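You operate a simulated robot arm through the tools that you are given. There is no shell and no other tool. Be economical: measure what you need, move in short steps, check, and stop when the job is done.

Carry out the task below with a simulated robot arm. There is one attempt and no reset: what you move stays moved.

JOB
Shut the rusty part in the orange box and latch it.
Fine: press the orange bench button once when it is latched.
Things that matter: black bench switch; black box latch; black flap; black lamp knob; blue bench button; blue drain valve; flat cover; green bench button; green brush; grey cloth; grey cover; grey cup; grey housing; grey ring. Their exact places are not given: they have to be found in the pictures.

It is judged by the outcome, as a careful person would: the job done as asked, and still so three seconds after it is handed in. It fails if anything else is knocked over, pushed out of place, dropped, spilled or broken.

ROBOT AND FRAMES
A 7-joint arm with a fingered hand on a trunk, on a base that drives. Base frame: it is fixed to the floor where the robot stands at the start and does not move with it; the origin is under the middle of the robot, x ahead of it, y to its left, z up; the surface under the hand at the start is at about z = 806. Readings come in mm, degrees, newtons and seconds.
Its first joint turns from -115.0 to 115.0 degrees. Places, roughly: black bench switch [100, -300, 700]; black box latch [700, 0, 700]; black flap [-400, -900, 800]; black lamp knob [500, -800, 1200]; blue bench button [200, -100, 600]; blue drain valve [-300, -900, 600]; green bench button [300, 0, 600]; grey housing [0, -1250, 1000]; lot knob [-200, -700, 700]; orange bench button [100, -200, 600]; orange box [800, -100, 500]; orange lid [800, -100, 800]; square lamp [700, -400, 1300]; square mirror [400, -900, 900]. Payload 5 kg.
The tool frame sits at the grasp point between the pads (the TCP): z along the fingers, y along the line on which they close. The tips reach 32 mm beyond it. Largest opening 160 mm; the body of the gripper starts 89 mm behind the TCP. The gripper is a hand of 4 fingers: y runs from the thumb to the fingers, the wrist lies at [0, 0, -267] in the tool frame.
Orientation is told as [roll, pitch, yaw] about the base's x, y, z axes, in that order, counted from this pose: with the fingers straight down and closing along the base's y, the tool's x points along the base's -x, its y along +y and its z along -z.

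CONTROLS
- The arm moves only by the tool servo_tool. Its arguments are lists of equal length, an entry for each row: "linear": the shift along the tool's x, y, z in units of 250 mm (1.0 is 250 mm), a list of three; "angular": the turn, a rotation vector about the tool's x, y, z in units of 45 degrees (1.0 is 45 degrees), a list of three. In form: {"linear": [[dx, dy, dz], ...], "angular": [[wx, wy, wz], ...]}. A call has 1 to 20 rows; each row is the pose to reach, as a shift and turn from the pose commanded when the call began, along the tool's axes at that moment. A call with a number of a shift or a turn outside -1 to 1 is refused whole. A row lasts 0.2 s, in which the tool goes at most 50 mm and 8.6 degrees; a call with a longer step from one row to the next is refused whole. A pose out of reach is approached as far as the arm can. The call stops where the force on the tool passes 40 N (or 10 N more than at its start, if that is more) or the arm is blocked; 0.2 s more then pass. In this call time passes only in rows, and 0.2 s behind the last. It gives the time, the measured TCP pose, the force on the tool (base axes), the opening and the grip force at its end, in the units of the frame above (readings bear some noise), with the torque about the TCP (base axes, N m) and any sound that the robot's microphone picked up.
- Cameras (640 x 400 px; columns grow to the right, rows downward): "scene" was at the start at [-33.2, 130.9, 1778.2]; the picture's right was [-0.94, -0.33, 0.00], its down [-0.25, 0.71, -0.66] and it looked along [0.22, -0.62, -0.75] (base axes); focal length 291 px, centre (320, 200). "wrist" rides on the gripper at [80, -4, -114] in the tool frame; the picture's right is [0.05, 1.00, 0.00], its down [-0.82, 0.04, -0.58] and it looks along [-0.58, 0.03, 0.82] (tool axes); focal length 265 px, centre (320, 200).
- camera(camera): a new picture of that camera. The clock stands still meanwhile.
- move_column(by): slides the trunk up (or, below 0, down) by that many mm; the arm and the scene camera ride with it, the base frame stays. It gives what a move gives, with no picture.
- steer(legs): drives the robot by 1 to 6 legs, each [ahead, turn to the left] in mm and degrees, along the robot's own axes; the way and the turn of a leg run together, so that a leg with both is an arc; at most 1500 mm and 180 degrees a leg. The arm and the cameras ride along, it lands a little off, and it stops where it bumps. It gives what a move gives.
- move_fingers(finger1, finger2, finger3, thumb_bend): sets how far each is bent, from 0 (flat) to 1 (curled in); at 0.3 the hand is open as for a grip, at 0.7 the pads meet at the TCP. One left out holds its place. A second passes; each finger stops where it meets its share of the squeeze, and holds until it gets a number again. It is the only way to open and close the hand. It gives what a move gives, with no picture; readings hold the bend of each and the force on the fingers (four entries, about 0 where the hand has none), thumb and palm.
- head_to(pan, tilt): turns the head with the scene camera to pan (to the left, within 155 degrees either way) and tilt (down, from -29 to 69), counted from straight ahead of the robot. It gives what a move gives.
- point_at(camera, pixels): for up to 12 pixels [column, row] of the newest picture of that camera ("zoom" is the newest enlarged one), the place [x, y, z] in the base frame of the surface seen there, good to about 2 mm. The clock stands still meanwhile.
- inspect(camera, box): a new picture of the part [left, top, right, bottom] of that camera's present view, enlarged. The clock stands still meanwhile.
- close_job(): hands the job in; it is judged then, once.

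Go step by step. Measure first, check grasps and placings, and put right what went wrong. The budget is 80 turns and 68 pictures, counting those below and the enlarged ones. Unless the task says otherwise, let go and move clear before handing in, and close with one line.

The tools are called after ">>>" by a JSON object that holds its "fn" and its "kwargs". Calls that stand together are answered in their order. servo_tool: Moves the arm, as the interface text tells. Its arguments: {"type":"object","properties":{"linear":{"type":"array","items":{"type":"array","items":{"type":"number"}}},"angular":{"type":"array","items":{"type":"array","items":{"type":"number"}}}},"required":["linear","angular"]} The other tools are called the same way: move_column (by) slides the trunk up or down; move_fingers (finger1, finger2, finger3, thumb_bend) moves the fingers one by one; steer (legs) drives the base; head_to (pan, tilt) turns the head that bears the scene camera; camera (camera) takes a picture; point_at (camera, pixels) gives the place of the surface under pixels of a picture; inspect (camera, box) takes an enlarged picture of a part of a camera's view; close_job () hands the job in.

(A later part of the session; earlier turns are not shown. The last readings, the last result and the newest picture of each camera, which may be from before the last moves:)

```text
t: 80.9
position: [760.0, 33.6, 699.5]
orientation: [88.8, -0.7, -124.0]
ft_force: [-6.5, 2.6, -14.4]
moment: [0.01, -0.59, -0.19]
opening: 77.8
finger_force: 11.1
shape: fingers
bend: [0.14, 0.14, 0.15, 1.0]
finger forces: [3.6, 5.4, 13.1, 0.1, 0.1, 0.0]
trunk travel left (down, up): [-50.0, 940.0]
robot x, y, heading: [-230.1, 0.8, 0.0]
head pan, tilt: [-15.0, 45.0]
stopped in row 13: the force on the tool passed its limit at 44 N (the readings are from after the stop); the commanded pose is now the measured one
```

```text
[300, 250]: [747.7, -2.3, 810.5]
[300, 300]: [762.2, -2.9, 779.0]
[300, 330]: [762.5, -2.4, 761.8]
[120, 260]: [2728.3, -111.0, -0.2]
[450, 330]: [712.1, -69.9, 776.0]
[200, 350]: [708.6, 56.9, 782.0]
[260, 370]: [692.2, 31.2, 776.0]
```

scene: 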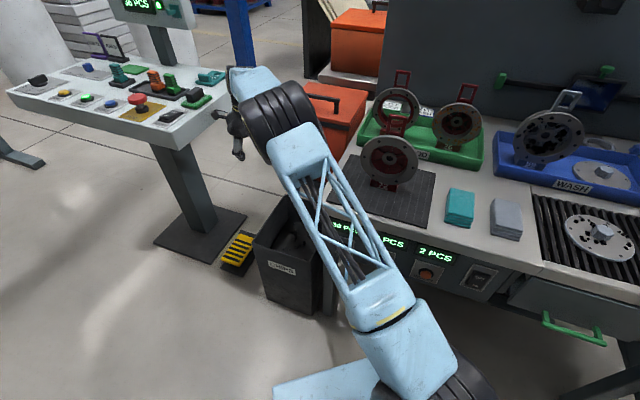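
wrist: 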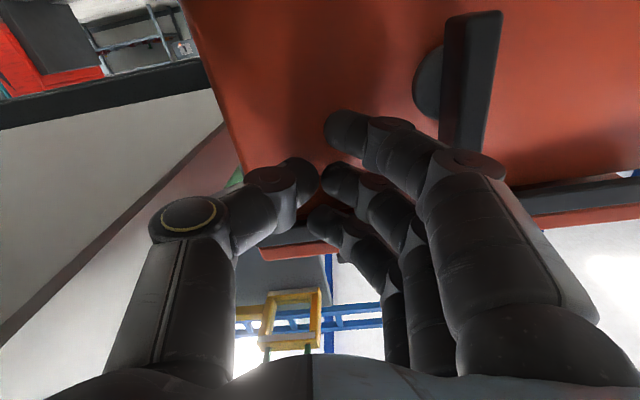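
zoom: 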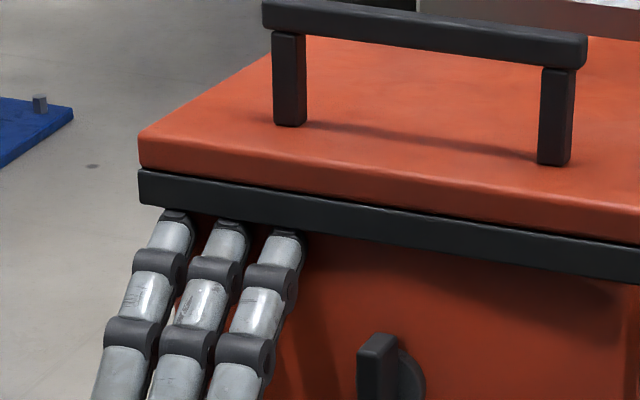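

Fingertips are hooked under the lip and the lid is slightly up. I continue with slower, smaller steps, slightly off the wall, to see whether it moves further.

>>> {"fn": "servo_tool", "kwargs": {"linear": [[0, 0.004, -0.006], [0, 0.012, -0.01], [0, 0.02, -0.012], [0, 0.028, -0.012], [0, 0.036, -0.012], [0, 0.044, -0.012], [0, 0.052, -0.012], [0, 0.06, -0.012], [0, 0.068, -0.012], [0, 0.076, -0.012], [0, 0.084, -0.012], [0, 0.092, -0.012], [0, 0.1, -0.012], [0, 0.108, -0.012], [0, 0.116, -0.012], [0, 0.124, -0.012], [0, 0.132, -0.012], [0, 0.14, -0.012], [0, 0.148, -0.012], [0, 0.156, -0.012]], "angular": [[0, 0, 0], [0, 0, 0], [0, 0, 0], [0, 0, 0], [0, 0, 0], [0, 0, 0], [0, 0, 0], [0, 0, 0], [0, 0, 0], [0, 0, 0], [0, 0, 0], [0, 0, 0], [0, 0, 0], [0, 0, 0], [0, 0, 0], [0, 0, 0], [0, 0, 0], [0, 0, 0], [0, 0, 0], [0, 0, 0]]}}

```text
t: 82.0
position: [756.3, 36.1, 701.8]
orientation: [88.5, -0.7, -124.1]
ft_force: [-1.9, -0.6, -18.1]
moment: [0.28, 0.04, -0.03]
opening: 75.4
finger_force: 11.3
shape: fingers
bend: [0.17, 0.17, 0.18, 1.0]
finger forces: [5.9, 6.1, 10.5, 0.0, 0.1, 0.0]
trunk travel left (down, up): [-50.0, 940.0]
robot x, y, heading: [-230.7, -1.7, 0.4]
head pan, tilt: [-15.0, 45.0]
stopped in row 5: the force on the tool passed its limit at 41 N (the readings are from after the stop); the commanded pose is now the measured one
```

The lid stops hard after ~12 mm: the latch is actually engaged with lever down. I lower the lid, withdraw, and bring the right fingertip beside the lever's lower end (z≈730) on its left.

>>> {"fn": "servo_tool", "kwargs": {"linear": [[0, -0.05, -0.07], [0, -0.12, -0.15], [0, -0.25, -0.15], [0, -0.376, -0.15], [0, -0.376, -0.08], [0, -0.376, -0.02]], "angular": [[0, 0, 0], [0, 0, 0], [0, 0, 0], [0, 0, 0], [0, 0, 0], [0, 0, 0]]}}

>>> {"fn": "inspect", "kwargs": {"camera": "scene", "box": [275, 50, 355, 120]}}

>>> {"fn": "point_at", "kwargs": {"camera": "zoom", "pixels": [[290, 250], [262, 262], [225, 245], [300, 300], [340, 250], [345, 300]]}}

```text
t: 83.4
position: [750.4, 39.1, 613.5]
orientation: [88.9, -0.6, -124.1]
ft_force: [-0.2, -0.2, -0.4]
moment: [0.0, 0.01, 0.0]
opening: 80.8
finger_force: 0.1
shape: fingers
bend: [0.1, 0.1, 0.1, 1.0]
finger forces: [0.0, 0.0, 0.0, 0.0, 0.0, 0.1]
trunk travel left (down, up): [-50.0, 940.0]
robot x, y, heading: [-231.0, -3.2, 0.7]
head pan, tilt: [-15.0, 45.0]
```

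```text
5.71 times, centred on (315, 85) of scene
```

zoom: 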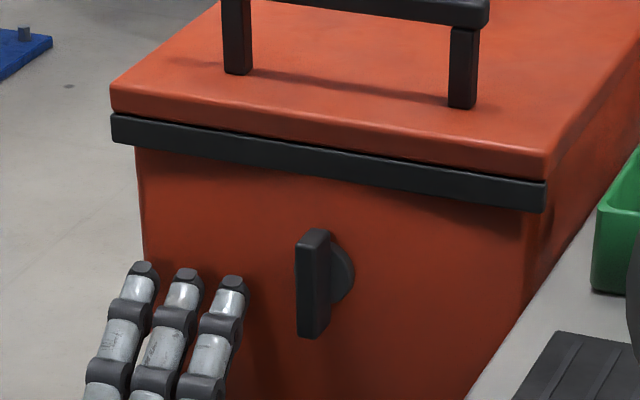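

```text
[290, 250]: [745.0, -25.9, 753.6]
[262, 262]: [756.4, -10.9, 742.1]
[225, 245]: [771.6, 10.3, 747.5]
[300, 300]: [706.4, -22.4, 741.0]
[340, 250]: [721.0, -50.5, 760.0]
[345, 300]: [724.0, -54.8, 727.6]
```

Lever spans zoom rows 230–335; the right fingertip is left of it at z≈735. Push right, then up along the arc.

>>> {"fn": "servo_tool", "kwargs": {"linear": [[-0.06, -0.02, 0], [-0.12, -0.02, 0], [-0.152, -0.02, 0], [-0.176, -0.016, 0], [-0.2, -0.008, 0], [-0.22, 0.0, 0], [-0.24, 0.012, 0], [-0.256, 0.03, 0], [-0.268, 0.05, 0], [-0.276, 0.07, 0], [-0.28, 0.08, 0]], "angular": [[0, 0, 0], [0, 0, 0], [0, 0, 0], [0, 0, 0], [0, 0, 0], [0, 0, 0], [0, 0, 0], [0, 0, 0], [0, 0, 0], [0, 0, 0], [0, 0, 0]]}}

>>> {"fn": "inspect", "kwargs": {"camera": "scene", "box": [275, 50, 355, 120]}}

```text
t: 84.6
position: [727.3, 8.6, 610.4]
orientation: [88.9, -1.1, -123.0]
ft_force: [8.3, 7.8, -0.8]
moment: [-0.89, 0.86, 0.08]
opening: 80.7
finger_force: 5.8
shape: fingers
bend: [0.1, 0.1, 0.12, 1.0]
finger forces: [0.0, 0.1, 11.4, 0.1, 0.1, 0.1]
trunk travel left (down, up): [-50.0, 940.0]
robot x, y, heading: [-227.3, -1.7, 0.5]
head pan, tilt: [-15.0, 45.0]
stopped in row 6: the force on the tool passed its limit at 44 N (the readings are from after the stop); the commanded pose is now the measured one
```

```text
5.71 times, centred on (315, 85) of scene
```

zoom: 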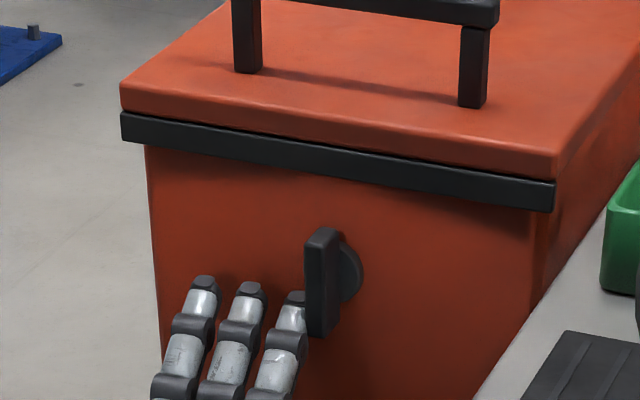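

The lever won't go that way (44 N, still vertical). I go around to its right side and push its lower end to the left.

>>> {"fn": "servo_tool", "kwargs": {"linear": [[0.03, 0, -0.06], [0.02, 0, -0.18], [-0.1, 0, -0.2], [-0.25, 0, -0.2], [-0.39, 0, -0.2], [-0.39, 0, -0.1], [-0.39, 0, 0.0]], "angular": [[0, 0, 0], [0, 0, 0], [0, 0, 0], [0, 0, 0], [0, 0, 0], [0, 0, 0], [0, 0, 0]]}}

>>> {"fn": "servo_tool", "kwargs": {"linear": [[0.02, 0, 0], [0.04, 0, 0], [0.08, 0.004, 0], [0.12, 0.016, 0], [0.15, 0.036, 0], [0.175, 0.06, 0], [0.195, 0.085, 0], [0.205, 0.11, 0]], "angular": [[0, 0, 0], [0, 0, 0], [0, 0, 0], [0, 0, 0], [0, 0, 0], [0, 0, 0], [0, 0, 0], [0, 0, 0]]}}

>>> {"fn": "inspect", "kwargs": {"camera": "scene", "box": [275, 50, 355, 120]}}

```text
t: 86.2
position: [674.1, -73.5, 613.7]
orientation: [88.8, -1.0, -123.1]
ft_force: [0.2, 0.7, 0.3]
moment: [0.0, 0.02, -0.06]
opening: 80.6
finger_force: 0.0
shape: fingers
bend: [0.1, 0.1, 0.1, 1.0]
finger forces: [0.1, 0.1, 0.0, 0.1, 0.0, 0.1]
trunk travel left (down, up): [-50.0, 940.0]
robot x, y, heading: [-230.0, -1.1, 0.8]
head pan, tilt: [-15.0, 45.0]
```

```text
t: 87.7
position: [695.6, -39.4, 621.3]
orientation: [88.2, -1.1, -123.6]
ft_force: [-8.7, -1.3, -14.6]
moment: [0.16, -0.55, -0.1]
opening: 75.9
finger_force: 9.8
shape: fingers
bend: [0.17, 0.18, 0.1, 1.0]
finger forces: [6.0, 13.0, 0.1, 0.0, 0.1, 0.0]
trunk travel left (down, up): [-50.0, 940.0]
robot x, y, heading: [-232.5, 1.5, 0.6]
head pan, tilt: [-15.0, 45.0]
stopped in row 7: the force on the tool passed its limit at 49 N (the readings are from after the stop); the commanded pose is now the measured one
```

```text
5.71 times, centred on (315, 85) of scene
```

zoom: 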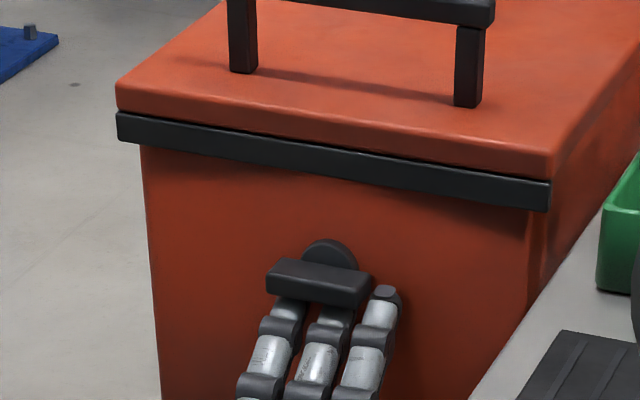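

The lever turned to horizontal (zoom (320,283)), so the lid should be free now. I withdraw, go back to the lip left of the latch, and lift again.

>>> {"fn": "servo_tool", "kwargs": {"linear": [[0, -0.05, -0.02], [0, -0.05, -0.14], [0.1, -0.03, -0.2], [0.25, 0.05, -0.2], [0.36, 0.13, -0.2], [0.424, 0.172, -0.2], [0.424, 0.172, -0.08], [0.424, 0.172, 0.02], [0.424, 0.172, 0.05]], "angular": [[0, 0, 0], [0, 0, 0], [0, 0, 0], [0, 0, 0], [0, 0, 0], [0, 0, 0], [0, 0, 0], [0, 0, 0], [0, 0, 0]]}}

>>> {"fn": "servo_tool", "kwargs": {"linear": [[0, 0.016, 0], [0, 0.032, 0], [0, 0.048, 0], [0, 0.064, 0], [0, 0.08, 0], [0, 0.096, 0], [0, 0.112, 0], [0, 0.128, 0], [0, 0.144, 0], [0, 0.16, 0], [0, 0.18, 0.002], [0, 0.2, 0.004], [0, 0.22, 0.006], [0, 0.24, 0.01], [0, 0.26, 0.014], [0, 0.28, 0.018], [0, 0.3, 0.022], [0, 0.32, 0.028], [0, 0.34, 0.034], [0, 0.36, 0.04]], "angular": [[0, 0, 0], [0, 0, 0], [0, 0, 0], [0, 0, 0], [0, 0, 0], [0, 0, 0], [0, 0, 0], [0, 0, 0], [0, 0, 0], [0, 0, 0], [0, 0, 0], [0, 0, 0], [0, 0, 0], [0, 0, 0], [0, 0, 0], [0, 0, 0], [0, 0, 0], [0, 0, 0], [0, 0, 0], [0, 0, 0]]}}

```text
t: 89.7
position: [765.8, 43.1, 664.2]
orientation: [88.5, -1.0, -123.5]
ft_force: [0.1, -0.2, 0.5]
moment: [0.03, 0.02, -0.01]
opening: 80.6
finger_force: 0.1
shape: fingers
bend: [0.1, 0.1, 0.1, 1.0]
finger forces: [0.0, 0.0, 0.0, 0.0, 0.0, 0.0]
trunk travel left (down, up): [-50.0, 940.0]
robot x, y, heading: [-231.0, -1.3, 0.8]
head pan, tilt: [-15.0, 45.0]
```

```text
t: 93.9
position: [776.6, 36.9, 754.9]
orientation: [88.5, -1.1, -123.6]
ft_force: [-0.1, -0.1, -2.8]
moment: [0.07, -0.03, -0.03]
opening: 80.4
finger_force: 1.2
shape: fingers
bend: [0.11, 0.11, 0.11, 1.0]
finger forces: [0.7, 0.6, 1.2, 0.0, 0.0, 0.0]
trunk travel left (down, up): [-50.0, 940.0]
robot x, y, heading: [-227.6, -0.2, 0.7]
head pan, tilt: [-15.0, 45.0]
```

The lid is rising freely now (3 N). I slide the fork in under the lid and continue along the arc to about 60°, moving toward the lid's centre.

>>> {"fn": "servo_tool", "kwargs": {"linear": [[0, 0.016, 0.042], [0, 0.032, 0.084], [0, 0.064, 0.16], [-0.04, 0.112, 0.212], [-0.08, 0.172, 0.256], [-0.12, 0.252, 0.304], [-0.16, 0.332, 0.352], [-0.2, 0.4, 0.42], [-0.24, 0.452, 0.492], [-0.28, 0.492, 0.564]], "angular": [[0, 0, 0], [0, 0, 0], [0, 0, 0], [0, 0, 0], [0, 0, 0], [0, 0, 0], [0, 0, 0], [0, 0, 0], [0, 0, 0], [0, 0, 0]]}}

>>> {"fn": "head_to", "kwargs": {"pan": -12, "tilt": 33}}

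>>> {"fn": "camera", "kwargs": {"camera": "scene"}}

```text
t: 94.7
position: [803.8, 27.1, 762.6]
orientation: [88.0, -1.0, -123.0]
ft_force: [-20.7, 6.8, -0.4]
moment: [0.0, -0.46, 0.01]
opening: 81.6
finger_force: 11.1
shape: fingers
bend: [0.1, 0.11, 0.12, 1.0]
finger forces: [0.0, 1.1, 1.9, 0.0, 19.1, 0.0]
trunk travel left (down, up): [-50.0, 940.0]
robot x, y, heading: [-227.5, 2.5, 1.2]
head pan, tilt: [-15.0, 45.0]
stopped in row 4: the force on the tool passed its limit at 51 N (the readings are from after the stop); the commanded pose is now the measured one
```

```text
t: 95.5
position: [804.2, 26.7, 763.4]
orientation: [88.1, -1.0, -123.0]
ft_force: [-27.0, 20.5, -5.7]
moment: [-0.29, -0.65, -0.09]
opening: 82.1
finger_force: 17.0
shape: fingers
bend: [0.1, 0.11, 0.12, 1.0]
finger forces: [0.1, 0.6, 2.3, 0.0, 31.1, 0.0]
trunk travel left (down, up): [-50.0, 940.0]
robot x, y, heading: [-227.1, -1.4, 1.0]
head pan, tilt: [-12.0, 33.0]
```

```text
6 pictures are left
```

scene: 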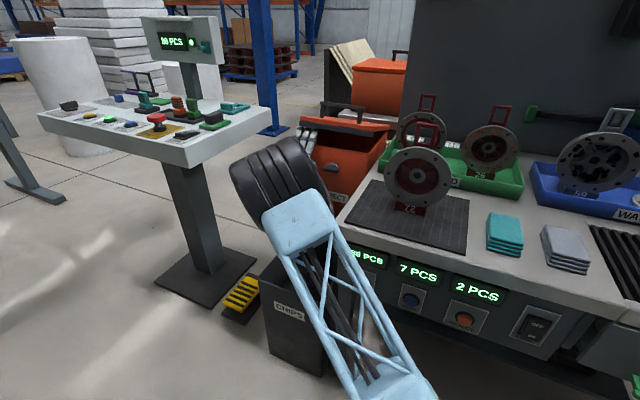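

The lid is propped open, but the thumb hit the wall top (31 N). I ease back while pitching the hand 30° down (fingers level), then follow the arc with the thumb trailing clear of the rim.

>>> {"fn": "servo_tool", "kwargs": {"linear": [[0, 0.004, -0.05], [0, 0.02, -0.1], [0, 0.035, -0.15], [0, 0.053, -0.2], [0, 0.07, -0.245], [0, 0.088, -0.288]], "angular": [[0, 0, 0], [0.133, 0, 0], [0.267, 0, 0], [0.4, 0, 0], [0.533, 0, 0], [0.667, 0, 0]]}}

>>> {"fn": "servo_tool", "kwargs": {"linear": [[0, 0.062, 0.011], [0, 0.11, 0.024], [0, 0.16, 0.037], [0, 0.21, 0.026], [0, 0.262, 0.015], [-0.02, 0.31, -0.003], [-0.06, 0.357, -0.022], [-0.1, 0.41, 0.01], [-0.14, 0.47, 0.04], [-0.18, 0.546, 0.073], [-0.22, 0.63, 0.14], [-0.26, 0.722, 0.211], [-0.3, 0.807, 0.333]], "angular": [[0, 0, 0], [0, 0, 0], [0, 0, 0], [0, 0, 0], [0, 0, 0], [0, 0, 0], [0, 0, 0], [0, 0, 0], [0, 0, 0], [0, 0, 0], [0, 0, 0], [0, 0, 0], [0, 0, 0]]}}

```text
t: 96.9
position: [745.4, 65.2, 787.7]
orientation: [58.1, -1.0, -123.1]
ft_force: [-0.7, -1.2, -2.2]
moment: [0.11, 0.02, -0.09]
opening: 80.2
finger_force: 1.2
shape: fingers
bend: [0.11, 0.11, 0.12, 1.0]
finger forces: [0.4, 0.7, 1.4, 0.0, 0.0, 0.0]
trunk travel left (down, up): [-50.0, 940.0]
robot x, y, heading: [-230.2, -1.0, 1.1]
head pan, tilt: [-12.0, 33.0]
```

```text
t: 99.7
position: [852.8, -92.8, 917.5]
orientation: [58.1, -1.0, -123.1]
ft_force: [-0.2, 0.0, 0.5]
moment: [-0.04, 0.02, -0.01]
opening: 80.3
finger_force: 0.0
shape: fingers
bend: [0.1, 0.1, 0.1, 1.0]
finger forces: [0.0, 0.1, 0.0, 0.1, 0.1, 0.0]
trunk travel left (down, up): [-50.0, 940.0]
robot x, y, heading: [-228.8, 1.5, 1.0]
head pan, tilt: [-12.0, 33.0]
```

Motion completed with zero force; check whether the lid is standing open.

>>> {"fn": "camera", "kwargs": {"camera": "scene"}}

```text
5 pictures are left
```

scene: 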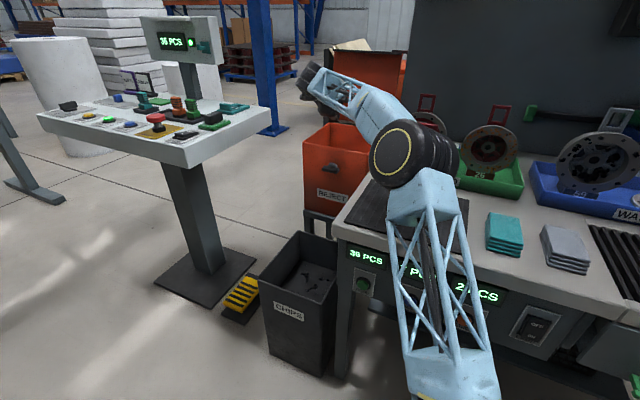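

The box is open (interior visible at (335,145)), the lid stands up behind. Measure lid plane, rim and interior floor.

>>> {"fn": "point_at", "kwargs": {"camera": "scene", "pixels": [[395, 80], [398, 55], [380, 52], [375, 80], [322, 165], [345, 150], [335, 135], [350, 165], [305, 138], [330, 168]]}}

```text
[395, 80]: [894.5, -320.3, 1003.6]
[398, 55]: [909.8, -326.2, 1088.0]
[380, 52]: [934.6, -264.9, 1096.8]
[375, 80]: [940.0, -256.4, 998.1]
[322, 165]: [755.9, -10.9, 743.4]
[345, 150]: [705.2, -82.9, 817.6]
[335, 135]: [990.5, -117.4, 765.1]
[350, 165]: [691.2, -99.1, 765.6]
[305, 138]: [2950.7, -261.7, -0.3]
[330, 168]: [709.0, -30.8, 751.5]
```

The lid leans back ~105° and stays by itself. Now I raise the column, retract the hand, turn it fingers-down, and open the thumb for grasping.

>>> {"fn": "move_column", "kwargs": {"by": 400}}

>>> {"fn": "servo_tool", "kwargs": {"linear": [[0, -0.048, -0.077], [0, -0.095, -0.153], [0, -0.143, -0.23], [0, -0.19, -0.306], [0, -0.238, -0.383], [0, -0.285, -0.459], [0, -0.333, -0.536], [0, -0.38, -0.612]], "angular": [[0.125, 0, 0], [0.25, 0, 0], [0.375, 0, 0], [0.5, 0, 0], [0.625, 0, 0], [0.75, 0, 0], [0.875, 0, 0], [1.0, 0, 0]]}}

>>> {"fn": "servo_tool", "kwargs": {"linear": [[0, 0, 0], [0, 0, 0]], "angular": [[0.145, 0, 0], [0.29, 0, 0]]}}

>>> {"fn": "move_fingers", "kwargs": {"finger1": 0.3, "finger2": 0.3, "finger3": 0.3, "thumb_bend": 0.3}}

>>> {"fn": "move_column", "kwargs": {"by": 200}}

```text
t: 103.5
position: [853.6, -93.1, 1318.5]
orientation: [58.1, -1.0, -123.0]
ft_force: [-0.3, 0.5, -0.3]
moment: [-0.04, -0.01, -0.01]
opening: 80.4
finger_force: 0.1
shape: fingers
bend: [0.1, 0.1, 0.1, 1.0]
finger forces: [0.0, 0.0, 0.0, 0.0, 0.1, 0.0]
trunk travel left (down, up): [-450.0, 540.0]
robot x, y, heading: [-232.9, 0.6, 0.9]
head pan, tilt: [-12.0, 33.0]
```

```text
t: 105.3
position: [700.5, 5.1, 1318.8]
orientation: [12.9, -1.0, -123.1]
ft_force: [-0.7, 0.3, 1.4]
moment: [0.01, 0.0, -0.01]
opening: 80.6
finger_force: 0.0
shape: fingers
bend: [0.1, 0.1, 0.1, 1.0]
finger forces: [0.1, 0.0, 0.0, 0.0, 0.0, 0.0]
trunk travel left (down, up): [-450.0, 540.0]
robot x, y, heading: [-229.3, -2.7, 0.6]
head pan, tilt: [-12.0, 33.0]
```

```text
t: 105.9
position: [666.2, -26.0, 1298.5]
orientation: [-0.1, -1.0, -123.1]
ft_force: [0.8, 0.1, -0.3]
moment: [0.06, 0.04, 0.01]
opening: 80.8
finger_force: 0.1
shape: fingers
bend: [0.1, 0.1, 0.1, 1.0]
finger forces: [0.0, 0.1, 0.0, 0.0, 0.0, 0.0]
out of reach, approached as far as the arm can: row 1, 2
trunk travel left (down, up): [-450.0, 540.0]
robot x, y, heading: [-231.7, 0.6, 0.9]
head pan, tilt: [-12.0, 33.0]
```

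```text
t: 106.9
position: [665.4, -22.5, 1300.3]
orientation: [0.0, -0.9, -123.1]
ft_force: [-0.3, 0.2, 0.2]
moment: [-0.01, 0.03, 0.02]
opening: 170.7
finger_force: 0.0
shape: fingers
bend: [0.3, 0.3, 0.3, 0.3]
finger forces: [0.0, 0.0, 0.1, 0.0, 0.0, 0.1]
trunk travel left (down, up): [-450.0, 540.0]
robot x, y, heading: [-232.5, -1.0, 0.9]
head pan, tilt: [-12.0, 33.0]
```

```text
t: 109.1
position: [665.8, -21.5, 1498.8]
orientation: [0.0, -0.9, -123.2]
ft_force: [-0.3, 0.0, -0.1]
moment: [0.0, 0.02, 0.01]
opening: 170.6
finger_force: 0.1
shape: fingers
bend: [0.3, 0.3, 0.3, 0.3]
finger forces: [0.1, 0.1, 0.1, 0.1, 0.0, 0.0]
trunk travel left (down, up): [-650.0, 340.0]
robot x, y, heading: [-229.7, -2.6, 1.0]
head pan, tilt: [-12.0, 33.0]
```

Now drive forward back to the start spot, hand high above everything.

>>> {"fn": "steer", "kwargs": {"legs": [[222, -1]]}}

```text
t: 110.8
position: [886.3, -40.2, 1499.5]
orientation: [0.1, -1.0, -124.4]
ft_force: [0.4, -0.1, 0.6]
moment: [0.01, 0.07, -0.03]
opening: 170.9
finger_force: 0.0
shape: fingers
bend: [0.3, 0.3, 0.3, 0.3]
finger forces: [0.0, 0.0, 0.0, 0.0, 0.1, 0.0]
trunk travel left (down, up): [-650.0, 340.0]
robot x, y, heading: [-11.5, -4.0, -0.4]
head pan, tilt: [-12.0, 33.0]
```

Move the hand over part 26 in three stages, staying high, then descend partly.

>>> {"fn": "servo_tool", "kwargs": {"linear": [[-0.15, -0.06, 0], [-0.3, -0.12, 0], [-0.45, -0.18, 0], [-0.6, -0.24, 0], [-0.75, -0.3, 0]], "angular": [[0, 0, 0], [0, 0, 0], [0, 0, 0], [0, 0, 0], [0, 0, 0]]}}

>>> {"fn": "servo_tool", "kwargs": {"linear": [[-0.15, -0.06, 0], [-0.3, -0.12, 0], [-0.45, -0.18, 0], [-0.6, -0.18, 0], [-0.75, -0.18, 0]], "angular": [[0, 0, 0], [0, 0, 0], [0, 0, 0], [0, 0, 0], [0, 0, 0]]}}

>>> {"fn": "servo_tool", "kwargs": {"linear": [[-0.15, 0, 0.1], [-0.3, 0, 0.2], [-0.45, 0, 0.35], [-0.6, 0, 0.5], [-0.74, 0, 0.65], [-0.74, 0, 0.83], [-0.74, 0, 1.0]], "angular": [[0, 0, 0], [0, 0, 0], [0, 0, 0], [0, 0, 0], [0, 0, 0], [0, 0, 0], [0, 0, 0]]}}

```text
t: 112.0
position: [715.5, -156.8, 1503.3]
orientation: [0.1, -0.9, -124.4]
ft_force: [0.6, -0.8, 0.3]
moment: [0.05, -0.03, 0.05]
opening: 170.8
finger_force: 0.0
shape: fingers
bend: [0.3, 0.3, 0.3, 0.3]
finger forces: [0.0, 0.0, 0.0, 0.0, 0.0, 0.0]
trunk travel left (down, up): [-650.0, 340.0]
robot x, y, heading: [-7.3, 2.2, -0.5]
head pan, tilt: [-12.0, 33.0]
```

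```text
t: 113.2
position: [573.3, -287.0, 1505.5]
orientation: [0.1, -1.0, -124.4]
ft_force: [0.1, -0.3, 0.2]
moment: [0.05, -0.04, -0.04]
opening: 171.0
finger_force: 0.2
shape: fingers
bend: [0.3, 0.3, 0.3, 0.3]
finger forces: [0.0, 0.0, 0.0, 0.1, 0.1, 0.0]
trunk travel left (down, up): [-650.0, 340.0]
robot x, y, heading: [-12.9, 0.5, -0.2]
head pan, tilt: [-12.0, 33.0]
```

```text
refused: row 3 steps farther than a row can; nothing moved
```

>>> {"fn": "servo_tool", "kwargs": {"linear": [[-0.14, 0, 0.05], [-0.28, -0.004, 0.1], [-0.42, -0.008, 0.2], [-0.56, -0.008, 0.32], [-0.7, -0.008, 0.45], [-0.718, -0.008, 0.62], [-0.718, -0.008, 0.8], [-0.718, -0.008, 0.98]], "angular": [[0, 0, 0], [0, 0, 0], [0, 0, 0], [0, 0, 0], [0, 0, 0], [0, 0, 0], [0, 0, 0], [0, 0, 0]]}}

>>> {"fn": "camera", "kwargs": {"camera": "wrist"}}

```text
t: 115.0
position: [470.5, -435.6, 1262.7]
orientation: [-0.1, -1.0, -124.3]
ft_force: [-0.7, 0.0, -0.4]
moment: [0.01, 0.04, 0.01]
opening: 170.7
finger_force: 0.1
shape: fingers
bend: [0.3, 0.3, 0.3, 0.3]
finger forces: [0.0, 0.0, 0.1, 0.1, 0.0, 0.0]
trunk travel left (down, up): [-650.0, 340.0]
robot x, y, heading: [-7.6, 1.4, -0.2]
head pan, tilt: [-12.0, 33.0]
```

```text
4 pictures are left
```

wrist: 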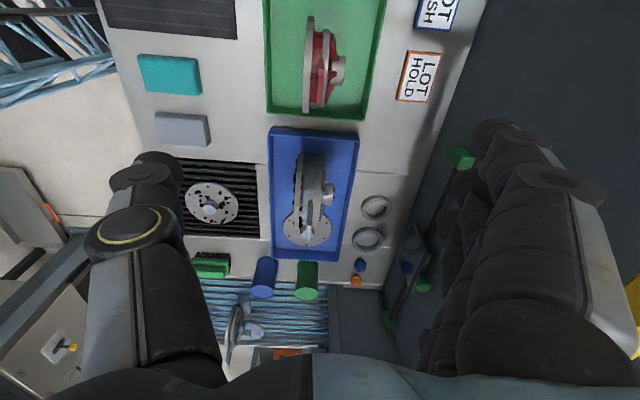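

Part 26 appears at (320,60) in line with the hand centre. Measure its handle.

>>> {"fn": "point_at", "kwargs": {"camera": "wrist", "pixels": [[326, 35], [326, 50], [326, 65], [326, 80], [326, 95], [320, 60], [332, 62], [310, 60], [340, 70], [316, 30], [305, 100]]}}

```text
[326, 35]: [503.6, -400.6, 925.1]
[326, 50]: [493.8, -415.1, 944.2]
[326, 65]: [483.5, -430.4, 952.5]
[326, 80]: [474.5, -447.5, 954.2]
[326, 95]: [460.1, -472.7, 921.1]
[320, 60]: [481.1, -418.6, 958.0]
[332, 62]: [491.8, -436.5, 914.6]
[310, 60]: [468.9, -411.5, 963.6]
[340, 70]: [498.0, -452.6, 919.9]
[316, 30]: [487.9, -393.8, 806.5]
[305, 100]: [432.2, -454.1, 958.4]
```

Handle centre matches TCP (n≈633, s≈98). Descend to TCP z≈1005 and close on the handle.

>>> {"fn": "servo_tool", "kwargs": {"linear": [[0, 0, 0.18], [0, 0, 0.36], [0, 0, 0.54], [0, 0, 0.72], [0, 0, 0.86], [0, 0, 0.96]], "angular": [[0, 0, 0], [0, 0, 0], [0, 0, 0], [0, 0, 0], [0, 0, 0], [0, 0, 0]]}}

>>> {"fn": "servo_tool", "kwargs": {"linear": [[0, 0, 0.04], [0, 0, 0.07]], "angular": [[0, 0, 0], [0, 0, 0]]}}

>>> {"fn": "move_fingers", "kwargs": {"finger1": 0.8, "finger2": 0.8, "finger3": 0.8, "thumb_bend": 0.72}}

```text
t: 116.4
position: [466.2, -436.3, 1024.9]
orientation: [-0.1, -1.0, -124.3]
ft_force: [-0.1, 0.4, -0.3]
moment: [-0.01, 0.0, -0.01]
opening: 170.8
finger_force: 0.0
shape: fingers
bend: [0.3, 0.3, 0.3, 0.3]
finger forces: [0.1, 0.0, 0.0, 0.0, 0.0, 0.0]
trunk travel left (down, up): [-650.0, 340.0]
robot x, y, heading: [-14.9, 3.9, -0.3]
head pan, tilt: [-12.0, 33.0]
```

```text
t: 117.0
position: [466.8, -436.8, 1007.1]
orientation: [0.0, -0.9, -124.4]
ft_force: [0.3, -1.1, 0.2]
moment: [0.0, 0.01, -0.01]
opening: 170.6
finger_force: 0.1
shape: fingers
bend: [0.3, 0.3, 0.3, 0.3]
finger forces: [0.0, 0.0, 0.0, 0.1, 0.0, 0.0]
trunk travel left (down, up): [-650.0, 340.0]
robot x, y, heading: [-9.7, 4.1, -0.2]
head pan, tilt: [-12.0, 33.0]
```

```text
t: 118.0
position: [466.4, -436.7, 1007.5]
orientation: [0.0, -0.9, -124.3]
ft_force: [1.4, 0.5, -0.1]
moment: [-0.06, -0.01, 0.0]
opening: 18.5
finger_force: 4.6
shape: fingers
bend: [0.78, 0.74, 0.79, 0.71]
finger forces: [5.5, 0.0, 2.8, 0.1, 0.7, 0.0]
trunk travel left (down, up): [-650.0, 340.0]
robot x, y, heading: [-9.6, 5.3, -0.2]
head pan, tilt: [-12.0, 33.0]
```

Light contact only; squeeze harder and lift slightly to test.

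>>> {"fn": "move_fingers", "kwargs": {"finger1": 1.0, "finger2": 1.0, "finger3": 1.0, "thumb_bend": 0.9}}

>>> {"fn": "servo_tool", "kwargs": {"linear": [[0, 0, -0.02], [0, 0, -0.04], [0, 0, -0.06], [0, 0, -0.08]], "angular": [[0, 0, 0], [0, 0, 0], [0, 0, 0], [0, 0, 0]]}}

```text
t: 119.0
position: [465.9, -436.7, 1006.9]
orientation: [0.0, -1.0, -124.5]
ft_force: [0.1, 0.0, -10.9]
moment: [0.03, 0.04, 0.01]
opening: 39.4
finger_force: 18.0
shape: fingers
bend: [0.99, 0.88, 0.99, 0.81]
finger forces: [13.1, 0.0, 14.2, 0.1, 9.4, 0.0]
trunk travel left (down, up): [-650.0, 340.0]
robot x, y, heading: [-7.3, 2.5, -0.2]
head pan, tilt: [-12.0, 33.0]
```

```text
t: 120.0
position: [467.2, -436.5, 1025.9]
orientation: [0.0, -1.0, -124.4]
ft_force: [-0.5, -0.2, -11.7]
moment: [0.0, 0.01, 0.01]
opening: 39.3
finger_force: 19.0
shape: fingers
bend: [0.99, 0.88, 0.99, 0.81]
finger forces: [13.4, 0.1, 14.2, 0.0, 10.0, 0.0]
trunk travel left (down, up): [-650.0, 340.0]
robot x, y, heading: [-11.5, 0.9, -0.5]
head pan, tilt: [-12.0, 33.0]
```

Weight ~11.7 N constant over the lift: the part hangs from the curled fingers. Lift to z≈1260 and check with the wrist camera.

>>> {"fn": "servo_tool", "kwargs": {"linear": [[0, 0, -0.1], [0, 0, -0.22], [0, 0, -0.36], [0, 0, -0.5], [0, 0, -0.64], [0, 0, -0.78], [0, 0, -0.9], [0, 0, -0.96]], "angular": [[0, 0, 0], [0, 0, 0], [0, 0, 0], [0, 0, 0], [0, 0, 0], [0, 0, 0], [0, 0, 0], [0, 0, 0]]}}

>>> {"fn": "camera", "kwargs": {"camera": "wrist"}}

```text
t: 121.8
position: [467.6, -434.6, 1267.2]
orientation: [0.0, -1.1, -124.4]
ft_force: [-0.7, 0.7, -10.3]
moment: [0.02, 0.01, 0.0]
opening: 39.7
finger_force: 18.2
shape: fingers
bend: [0.99, 0.89, 0.99, 0.81]
finger forces: [13.4, 0.0, 14.2, 0.0, 10.4, 0.0]
trunk travel left (down, up): [-650.0, 340.0]
robot x, y, heading: [-12.7, 2.5, -0.3]
head pan, tilt: [-12.0, 33.0]
```

```text
3 pictures are left
```

wrist: 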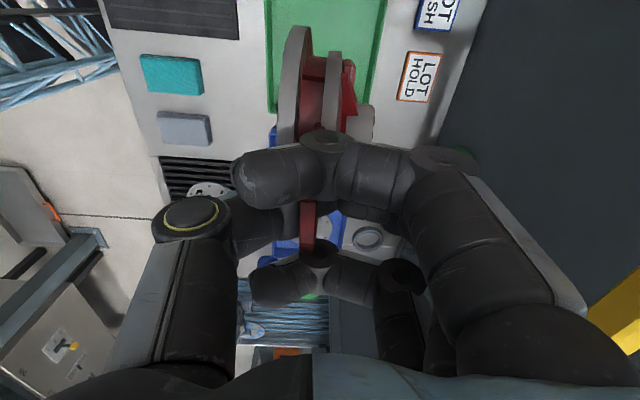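

Held firmly. Measure where the flange/handle sits relative to the TCP.

>>> {"fn": "point_at", "kwargs": {"camera": "wrist", "pixels": [[308, 215], [308, 235], [298, 60], [297, 30], [338, 60], [350, 95], [365, 120], [318, 60]]}}

```text
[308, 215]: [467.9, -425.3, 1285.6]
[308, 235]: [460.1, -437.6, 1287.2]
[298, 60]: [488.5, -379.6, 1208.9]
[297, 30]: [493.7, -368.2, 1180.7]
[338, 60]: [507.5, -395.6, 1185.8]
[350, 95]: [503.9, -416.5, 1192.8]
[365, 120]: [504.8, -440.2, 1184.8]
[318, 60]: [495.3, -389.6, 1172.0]
```

Bar sits 20 mm above the TCP, so the part's bottom is ~191 mm below it (z≈1076), clear of part 75's handle (1017). Carry left along the bench first, then in over the box.

>>> {"fn": "servo_tool", "kwargs": {"linear": [[0.1, 0, 0], [0.24, 0, 0], [0.4, 0, 0], [0.56, 0, 0], [0.72, 0, 0], [0.86, 0, 0], [0.94, 0, 0]], "angular": [[0, 0, 0], [0, 0, 0], [0, 0, 0], [0, 0, 0], [0, 0, 0], [0, 0, 0], [0, 0, 0]]}}

>>> {"fn": "servo_tool", "kwargs": {"linear": [[0.1, 0, 0], [0.24, 0, 0], [0.4, 0, 0], [0.56, 0, 0], [0.72, 0, 0], [0.86, 0, 0], [0.94, 0, 0]], "angular": [[0, 0, 0], [0, 0, 0], [0, 0, 0], [0, 0, 0], [0, 0, 0], [0, 0, 0], [0, 0, 0]]}}

>>> {"fn": "servo_tool", "kwargs": {"linear": [[0, 0.1, 0], [0, 0.22, 0], [0, 0.34, 0], [0, 0.4, 0]], "angular": [[0, 0, 0], [0, 0, 0], [0, 0, 0], [0, 0, 0]]}}

```text
t: 123.4
position: [603.0, -240.8, 1263.4]
orientation: [0.0, -1.1, -124.4]
ft_force: [1.3, 0.4, -10.9]
moment: [0.06, 0.05, -0.02]
opening: 40.0
finger_force: 19.5
shape: fingers
bend: [0.99, 0.89, 0.99, 0.81]
finger forces: [13.9, 0.1, 15.0, 0.0, 10.2, 0.1]
trunk travel left (down, up): [-650.0, 340.0]
robot x, y, heading: [-9.3, 2.8, -0.3]
head pan, tilt: [-12.0, 33.0]
```

```text
t: 125.0
position: [733.9, -45.3, 1257.6]
orientation: [0.1, -1.2, -124.4]
ft_force: [-0.7, 1.0, -11.3]
moment: [0.06, -0.03, 0.03]
opening: 39.9
finger_force: 19.9
shape: fingers
bend: [0.99, 0.89, 0.99, 0.81]
finger forces: [14.5, 0.0, 15.6, 0.0, 9.7, 0.0]
trunk travel left (down, up): [-650.0, 340.0]
robot x, y, heading: [-8.3, 1.3, -0.3]
head pan, tilt: [-12.0, 33.0]
```

```text
t: 126.0
position: [816.2, -102.7, 1257.8]
orientation: [-0.2, -1.0, -124.4]
ft_force: [0.6, -0.4, -10.8]
moment: [0.01, 0.02, 0.0]
opening: 40.1
finger_force: 19.7
shape: fingers
bend: [0.99, 0.89, 0.99, 0.81]
finger forces: [14.8, 0.1, 15.6, 0.0, 9.3, 0.0]
trunk travel left (down, up): [-650.0, 340.0]
robot x, y, heading: [-8.8, -0.2, -0.3]
head pan, tilt: [-12.0, 33.0]
```

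Over the box. Lower 240 mm with the arm (part bottom to ~827, just above the rim), keeping xy.

>>> {"fn": "servo_tool", "kwargs": {"linear": [[0, 0, 0.12], [0, 0, 0.28], [0, 0, 0.44], [0, 0, 0.6], [0, 0, 0.76], [0, 0, 0.9]], "angular": [[0, 0, 0], [0, 0, 0], [0, 0, 0], [0, 0, 0], [0, 0, 0], [0, 0, 0]]}}

>>> {"fn": "inspect", "kwargs": {"camera": "scene", "box": [240, 60, 480, 260]}}

```text
t: 127.4
position: [817.1, -104.3, 1031.0]
orientation: [0.0, -1.0, -124.4]
ft_force: [0.7, 0.1, -10.8]
moment: [0.04, 0.08, 0.03]
opening: 39.9
finger_force: 21.9
shape: fingers
bend: [0.99, 0.89, 0.99, 0.81]
finger forces: [15.3, 0.0, 16.1, 0.0, 11.8, 0.0]
trunk travel left (down, up): [-650.0, 340.0]
robot x, y, heading: [-8.1, 5.1, -0.4]
head pan, tilt: [-12.0, 33.0]
```

```text
2.00 times, centred on (360, 160) of scene
```

zoom: 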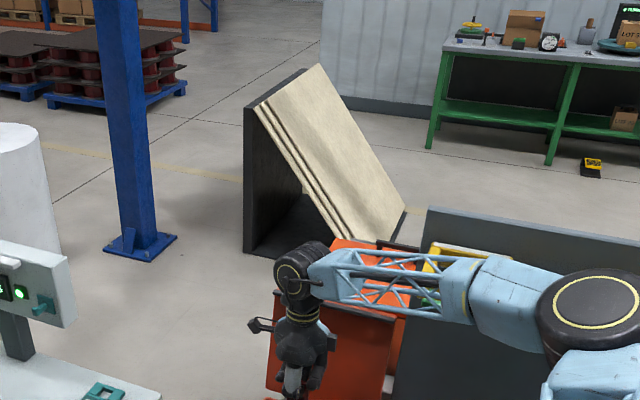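

Numbers look right (part centred in s, margins ≥50 mm). Shift 10 mm deeper and descend, slowing for contact.

>>> {"fn": "servo_tool", "kwargs": {"linear": [[0, 0.02, 0.06], [0, 0.04, 0.18], [0, 0.04, 0.32], [0, 0.04, 0.46], [0, 0.04, 0.6], [0, 0.04, 0.74], [0, 0.04, 0.86], [0, 0.04, 0.96]], "angular": [[0, 0, 0], [0, 0, 0], [0, 0, 0], [0, 0, 0], [0, 0, 0], [0, 0, 0], [0, 0, 0], [0, 0, 0]]}}

>>> {"fn": "servo_tool", "kwargs": {"linear": [[0, 0, 0.02], [0, 0, 0.04], [0, 0, 0.06], [0, 0, 0.08], [0, 0, 0.1], [0, 0, 0.12], [0, 0, 0.14], [0, 0, 0.16], [0, 0, 0.18], [0, 0, 0.2]], "angular": [[0, 0, 0], [0, 0, 0], [0, 0, 0], [0, 0, 0], [0, 0, 0], [0, 0, 0], [0, 0, 0], [0, 0, 0], [0, 0, 0], [0, 0, 0]]}}

```text
t: 129.2
position: [819.9, -113.2, 793.8]
orientation: [0.0, -1.0, -124.5]
ft_force: [0.2, -0.2, -10.5]
moment: [0.04, 0.0, -0.02]
opening: 40.1
finger_force: 21.4
shape: fingers
bend: [0.99, 0.89, 0.99, 0.81]
finger forces: [15.4, 0.0, 16.0, 0.0, 11.2, 0.0]
trunk travel left (down, up): [-650.0, 340.0]
robot x, y, heading: [-9.6, 3.0, -0.3]
head pan, tilt: [-12.0, 33.0]
```

```text
t: 131.4
position: [819.2, -115.4, 744.2]
orientation: [0.0, -0.9, -124.4]
ft_force: [-0.6, -0.2, -10.2]
moment: [0.05, 0.04, -0.01]
opening: 39.9
finger_force: 21.5
shape: fingers
bend: [0.99, 0.89, 0.99, 0.81]
finger forces: [15.3, 0.1, 16.0, 0.0, 11.1, 0.0]
trunk travel left (down, up): [-650.0, 340.0]
robot x, y, heading: [-10.6, -0.7, -0.3]
head pan, tilt: [-12.0, 33.0]
```

>>> {"fn": "servo_tool", "kwargs": {"linear": [[0, 0, 0.02], [0, 0, 0.04], [0, 0, 0.06], [0, 0, 0.08]], "angular": [[0, 0, 0], [0, 0, 0], [0, 0, 0], [0, 0, 0]]}}

>>> {"fn": "servo_tool", "kwargs": {"linear": [[0, 0, 0.012], [0, 0, 0.024], [0, 0, 0.036], [0, 0, 0.048]], "angular": [[0, 0, 0], [0, 0, 0], [0, 0, 0], [0, 0, 0]]}}

```text
t: 132.4
position: [818.8, -115.4, 722.4]
orientation: [0.0, -1.0, -124.4]
ft_force: [-0.2, -0.2, -10.7]
moment: [-0.01, 0.03, 0.01]
opening: 40.1
finger_force: 21.0
shape: fingers
bend: [0.99, 0.89, 0.99, 0.81]
finger forces: [15.3, 0.0, 15.9, 0.0, 10.9, 0.0]
trunk travel left (down, up): [-650.0, 340.0]
robot x, y, heading: [-10.2, -0.5, 0.2]
head pan, tilt: [-12.0, 33.0]
```

```text
t: 133.4
position: [819.4, -114.7, 714.6]
orientation: [0.1, -0.9, -124.4]
ft_force: [-1.2, -4.7, 21.9]
moment: [0.15, 0.1, 0.09]
opening: 45.4
finger_force: 24.4
shape: fingers
bend: [1.0, 0.91, 1.0, 0.84]
finger forces: [16.5, 0.0, 21.9, 0.1, 11.7, 0.0]
trunk travel left (down, up): [-650.0, 340.0]
robot x, y, heading: [-12.0, 2.4, -0.1]
head pan, tilt: [-12.0, 33.0]
```

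Part is on the box floor. Ease up 5 mm, open the hand, and rise straight up.

>>> {"fn": "servo_tool", "kwargs": {"linear": [[0, 0, -0.01], [0, 0, -0.022]], "angular": [[0, 0, 0], [0, 0, 0]]}}

>>> {"fn": "move_fingers", "kwargs": {"finger1": 0.3, "finger2": 0.3, "finger3": 0.3, "thumb_bend": 0.3}}

>>> {"fn": "servo_tool", "kwargs": {"linear": [[0, 0, -0.06], [0, 0, -0.12], [0, 0, -0.24], [0, 0, -0.4], [0, 0, -0.56], [0, 0, -0.72], [0, 0, -0.88], [0, 0, -1.0]], "angular": [[0, 0, 0], [0, 0, 0], [0, 0, 0], [0, 0, 0], [0, 0, 0], [0, 0, 0], [0, 0, 0], [0, 0, 0]]}}

```text
t: 134.0
position: [819.0, -114.6, 715.0]
orientation: [-0.1, -1.0, -124.4]
ft_force: [-0.1, -2.1, -0.6]
moment: [-0.03, -0.05, -0.02]
opening: 45.2
finger_force: 29.4
shape: fingers
bend: [1.0, 0.92, 1.0, 0.83]
finger forces: [16.6, 0.0, 20.6, 0.0, 21.4, 0.0]
trunk travel left (down, up): [-650.0, 340.0]
robot x, y, heading: [-4.8, -0.8, -0.1]
head pan, tilt: [-12.0, 33.0]
```

```text
t: 135.0
position: [820.4, -115.1, 718.9]
orientation: [0.1, -0.9, -124.4]
ft_force: [2.4, -3.0, 25.3]
moment: [0.1, -0.23, -0.09]
opening: 119.8
finger_force: 26.0
shape: fingers
bend: [0.3, 0.3, 0.3, 0.59]
finger forces: [0.0, 0.1, 0.1, 0.1, 51.0, 0.1]
trunk travel left (down, up): [-650.0, 340.0]
robot x, y, heading: [-11.6, 0.1, -0.4]
head pan, tilt: [-12.0, 33.0]
```

```text
t: 136.8
position: [821.1, -113.1, 968.4]
orientation: [0.0, -1.0, -124.4]
ft_force: [-0.4, 0.1, 0.1]
moment: [-0.01, 0.03, 0.0]
opening: 170.1
finger_force: 0.0
shape: fingers
bend: [0.3, 0.3, 0.3, 0.3]
finger forces: [0.0, 0.1, 0.1, 0.1, 0.1, 0.1]
trunk travel left (down, up): [-650.0, 340.0]
robot x, y, heading: [-7.3, -0.7, -0.1]
head pan, tilt: [-12.0, 33.0]
```

Part released in the box (no load, hand clear at z 968). Now I hook the raised lid's top edge with the fingers, pull it past vertical so it leans on the thumb, follow it down, and check.

>>> {"fn": "move_fingers", "kwargs": {"finger1": 0.15, "finger2": 0.15, "finger3": 0.15, "thumb_bend": 0.5}}

>>> {"fn": "servo_tool", "kwargs": {"linear": [[0, 0, -0.18], [0, 0, -0.36], [0, 0, -0.54], [0, 0, -0.73], [0, 0.14, -0.75], [0, 0.28, -0.75], [0, 0.4, -0.75], [0, 0.5, -0.75], [0, 0.5, -0.62], [0, 0.5, -0.5], [0, 0.5, -0.45]], "angular": [[0, 0, 0], [0, 0, 0], [0, 0, 0], [0, 0, 0], [0, 0, 0], [0, 0, 0], [0, 0, 0], [0, 0, 0], [0, 0, 0], [0, 0, 0], [0, 0, 0]]}}

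>>> {"fn": "servo_tool", "kwargs": {"linear": [[0, -0.04, 0], [0, -0.08, 0.01], [0, -0.12, 0.03], [0, -0.16, 0.05], [0, -0.2, 0.07], [0, -0.24, 0.09], [0, -0.28, 0.11], [0, -0.32, 0.13], [0, -0.36, 0.14], [0, -0.4, 0.145], [0, -0.44, 0.16], [0, -0.5, 0.2], [0, -0.56, 0.26], [0, -0.62, 0.33], [0, -0.68, 0.4], [0, -0.73, 0.48], [0, -0.77, 0.56], [0, -0.8, 0.64], [0, -0.82, 0.71]], "angular": [[0, 0, 0], [0, 0, 0], [0, 0, 0], [0, 0, 0], [0, 0, 0], [0, 0, 0], [0, 0, 0], [0, 0, 0], [0, 0, 0], [0, 0, 0], [0, 0, 0], [0, 0, 0], [0, 0, 0], [0, 0, 0], [0, 0, 0], [0, 0, 0], [0, 0, 0], [0, 0, 0], [0, 0, 0]]}}

>>> {"fn": "head_to", "kwargs": {"pan": -15, "tilt": 48}}

>>> {"fn": "camera", "kwargs": {"camera": "scene"}}

```text
t: 137.8
position: [821.5, -113.0, 967.5]
orientation: [-0.1, -1.0, -124.4]
ft_force: [0.6, 0.5, 0.4]
moment: [0.02, -0.01, -0.04]
opening: 150.4
finger_force: 0.1
shape: fingers
bend: [0.15, 0.15, 0.15, 0.5]
finger forces: [0.0, 0.0, 0.0, 0.0, 0.0, 0.1]
trunk travel left (down, up): [-650.0, 340.0]
robot x, y, heading: [-13.0, 1.0, -0.6]
head pan, tilt: [-12.0, 33.0]
```

```text
t: 140.2
position: [926.5, -181.3, 1081.6]
orientation: [0.2, -1.1, -124.5]
ft_force: [2.2, -1.9, 9.3]
moment: [-0.39, -0.72, -0.01]
opening: 153.7
finger_force: 4.5
shape: fingers
bend: [0.13, 0.14, 0.14, 0.5]
finger forces: [3.7, 2.8, 1.9, 0.1, 0.0, 0.1]
trunk travel left (down, up): [-650.0, 340.0]
robot x, y, heading: [-12.5, 4.2, -0.5]
head pan, tilt: [-12.0, 33.0]
```

```text
t: 141.3
position: [894.1, -157.5, 1072.6]
orientation: [0.7, -0.7, -124.5]
ft_force: [2.8, -3.3, 25.9]
moment: [-1.47, -1.93, -0.38]
opening: 158.2
finger_force: 16.6
shape: fingers
bend: [0.11, 0.11, 0.11, 0.5]
finger forces: [8.7, 8.2, 16.4, 0.0, 0.0, 0.1]
trunk travel left (down, up): [-650.0, 340.0]
robot x, y, heading: [-13.4, 0.3, -0.3]
head pan, tilt: [-12.0, 33.0]
stopped in row 5: the force on the tool passed its limit at 43 N (the readings are from after the stop); the commanded pose is now the measured one
```

```text
t: 142.1
position: [890.7, -154.7, 1072.9]
orientation: [0.5, -0.7, -124.3]
ft_force: [3.5, -3.0, 37.3]
moment: [-2.05, -2.61, -0.53]
opening: 160.1
finger_force: 23.6
shape: fingers
bend: [0.11, 0.11, 0.11, 0.5]
finger forces: [11.2, 11.4, 23.8, 0.0, 0.0, 0.1]
trunk travel left (down, up): [-650.0, 340.0]
robot x, y, heading: [-10.6, 1.7, -0.0]
head pan, tilt: [-15.0, 48.0]
```

```text
1 pictures are left
```

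scene: 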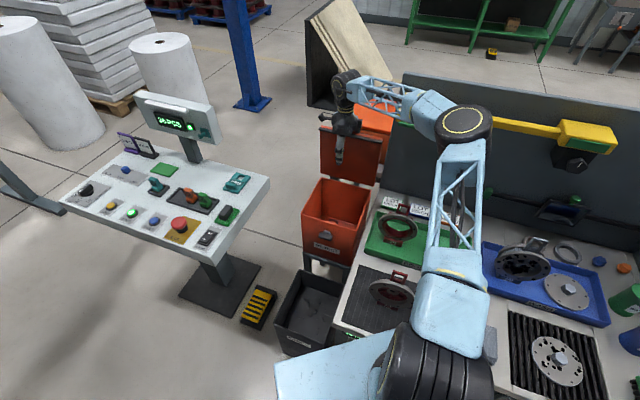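

The fingers bear on something vertically (37 N up) rather than pulling. Relieve by rising, and measure the lid's edge from the latest picture (lid at (350,150)).

>>> {"fn": "servo_tool", "kwargs": {"linear": [[0, 0, -0.06], [0, 0, -0.12]], "angular": [[0, 0, 0], [0, 0, 0]]}}

>>> {"fn": "point_at", "kwargs": {"camera": "scene", "pixels": [[322, 128], [378, 140], [325, 150], [370, 160], [360, 135], [339, 160], [338, 140], [325, 170], [360, 180], [375, 150]]}}

```text
t: 142.7
position: [892.3, -154.2, 1097.8]
orientation: [0.2, -0.9, -124.4]
ft_force: [0.7, -0.6, 0.3]
moment: [-0.02, -0.09, -0.01]
opening: 151.5
finger_force: 1.2
shape: fingers
bend: [0.14, 0.15, 0.15, 0.5]
finger forces: [0.9, 0.5, 0.0, 0.0, 0.0, 0.0]
trunk travel left (down, up): [-650.0, 340.0]
robot x, y, heading: [-11.5, 0.2, -0.3]
head pan, tilt: [-15.0, 48.0]
```

```text
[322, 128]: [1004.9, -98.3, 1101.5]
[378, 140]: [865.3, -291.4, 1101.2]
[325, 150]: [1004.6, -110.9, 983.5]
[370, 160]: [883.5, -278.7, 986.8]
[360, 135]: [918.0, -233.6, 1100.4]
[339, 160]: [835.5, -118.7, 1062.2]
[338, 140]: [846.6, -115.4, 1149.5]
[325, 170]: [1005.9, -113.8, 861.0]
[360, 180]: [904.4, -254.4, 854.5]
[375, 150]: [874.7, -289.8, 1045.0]
```

The lid is now just past vertical (edge n≈887, z≈1101) and my fingertips had been standing on the handle bar. I pull without pressing down, let the lid lean on the thumb and follow it closed, then rise.

>>> {"fn": "servo_tool", "kwargs": {"linear": [[0, -0.06, 0], [0, -0.12, 0.02], [0, -0.16, 0.06], [0, -0.22, 0.12], [0, -0.28, 0.2], [0, -0.348, 0.264], [0, -0.416, 0.336], [0, -0.472, 0.412], [0, -0.528, 0.492], [0, -0.568, 0.58], [0, -0.608, 0.668], [0, -0.632, 0.744], [0, -0.652, 0.816]], "angular": [[0, 0, 0], [0, 0, 0], [0, 0, 0], [0, 0, 0], [0, 0, 0], [0, 0, 0], [0, 0, 0], [0, 0, 0], [0, 0, 0], [0, 0, 0], [0, 0, 0], [0, 0, 0], [0, 0, 0]]}}

>>> {"fn": "servo_tool", "kwargs": {"linear": [[0, 0, -0.1], [0, 0, -0.25], [0, 0, -0.4], [0, 0, -0.5]], "angular": [[0, 0, 0], [0, 0, 0], [0, 0, 0], [0, 0, 0]]}}

```text
t: 145.2
position: [763.8, -68.8, 928.2]
orientation: [0.9, -0.6, -124.2]
ft_force: [-17.4, 2.7, 28.6]
moment: [-2.93, -4.43, -1.34]
opening: 164.2
finger_force: 27.0
shape: fingers
bend: [0.07, 0.07, 0.05, 0.5]
finger forces: [10.1, 11.1, 32.4, 0.0, 0.0, 0.1]
trunk travel left (down, up): [-650.0, 340.0]
robot x, y, heading: [-10.9, 1.0, -0.3]
head pan, tilt: [-15.0, 48.0]
stopped in row 12: the force on the tool passed its limit at 43 N (the readings are from after the stop); the commanded pose is now the measured one
```

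```text
t: 146.2
position: [765.3, -67.1, 1050.9]
orientation: [0.5, -0.6, -124.3]
ft_force: [0.3, 1.4, -0.2]
moment: [0.02, 0.02, 0.04]
opening: 150.8
finger_force: 0.7
shape: fingers
bend: [0.15, 0.15, 0.16, 0.5]
finger forces: [0.0, 0.4, 0.9, 0.0, 0.0, 0.0]
trunk travel left (down, up): [-650.0, 340.0]
robot x, y, heading: [-13.1, 0.0, 0.1]
head pan, tilt: [-15.0, 48.0]
5 turns are left
```

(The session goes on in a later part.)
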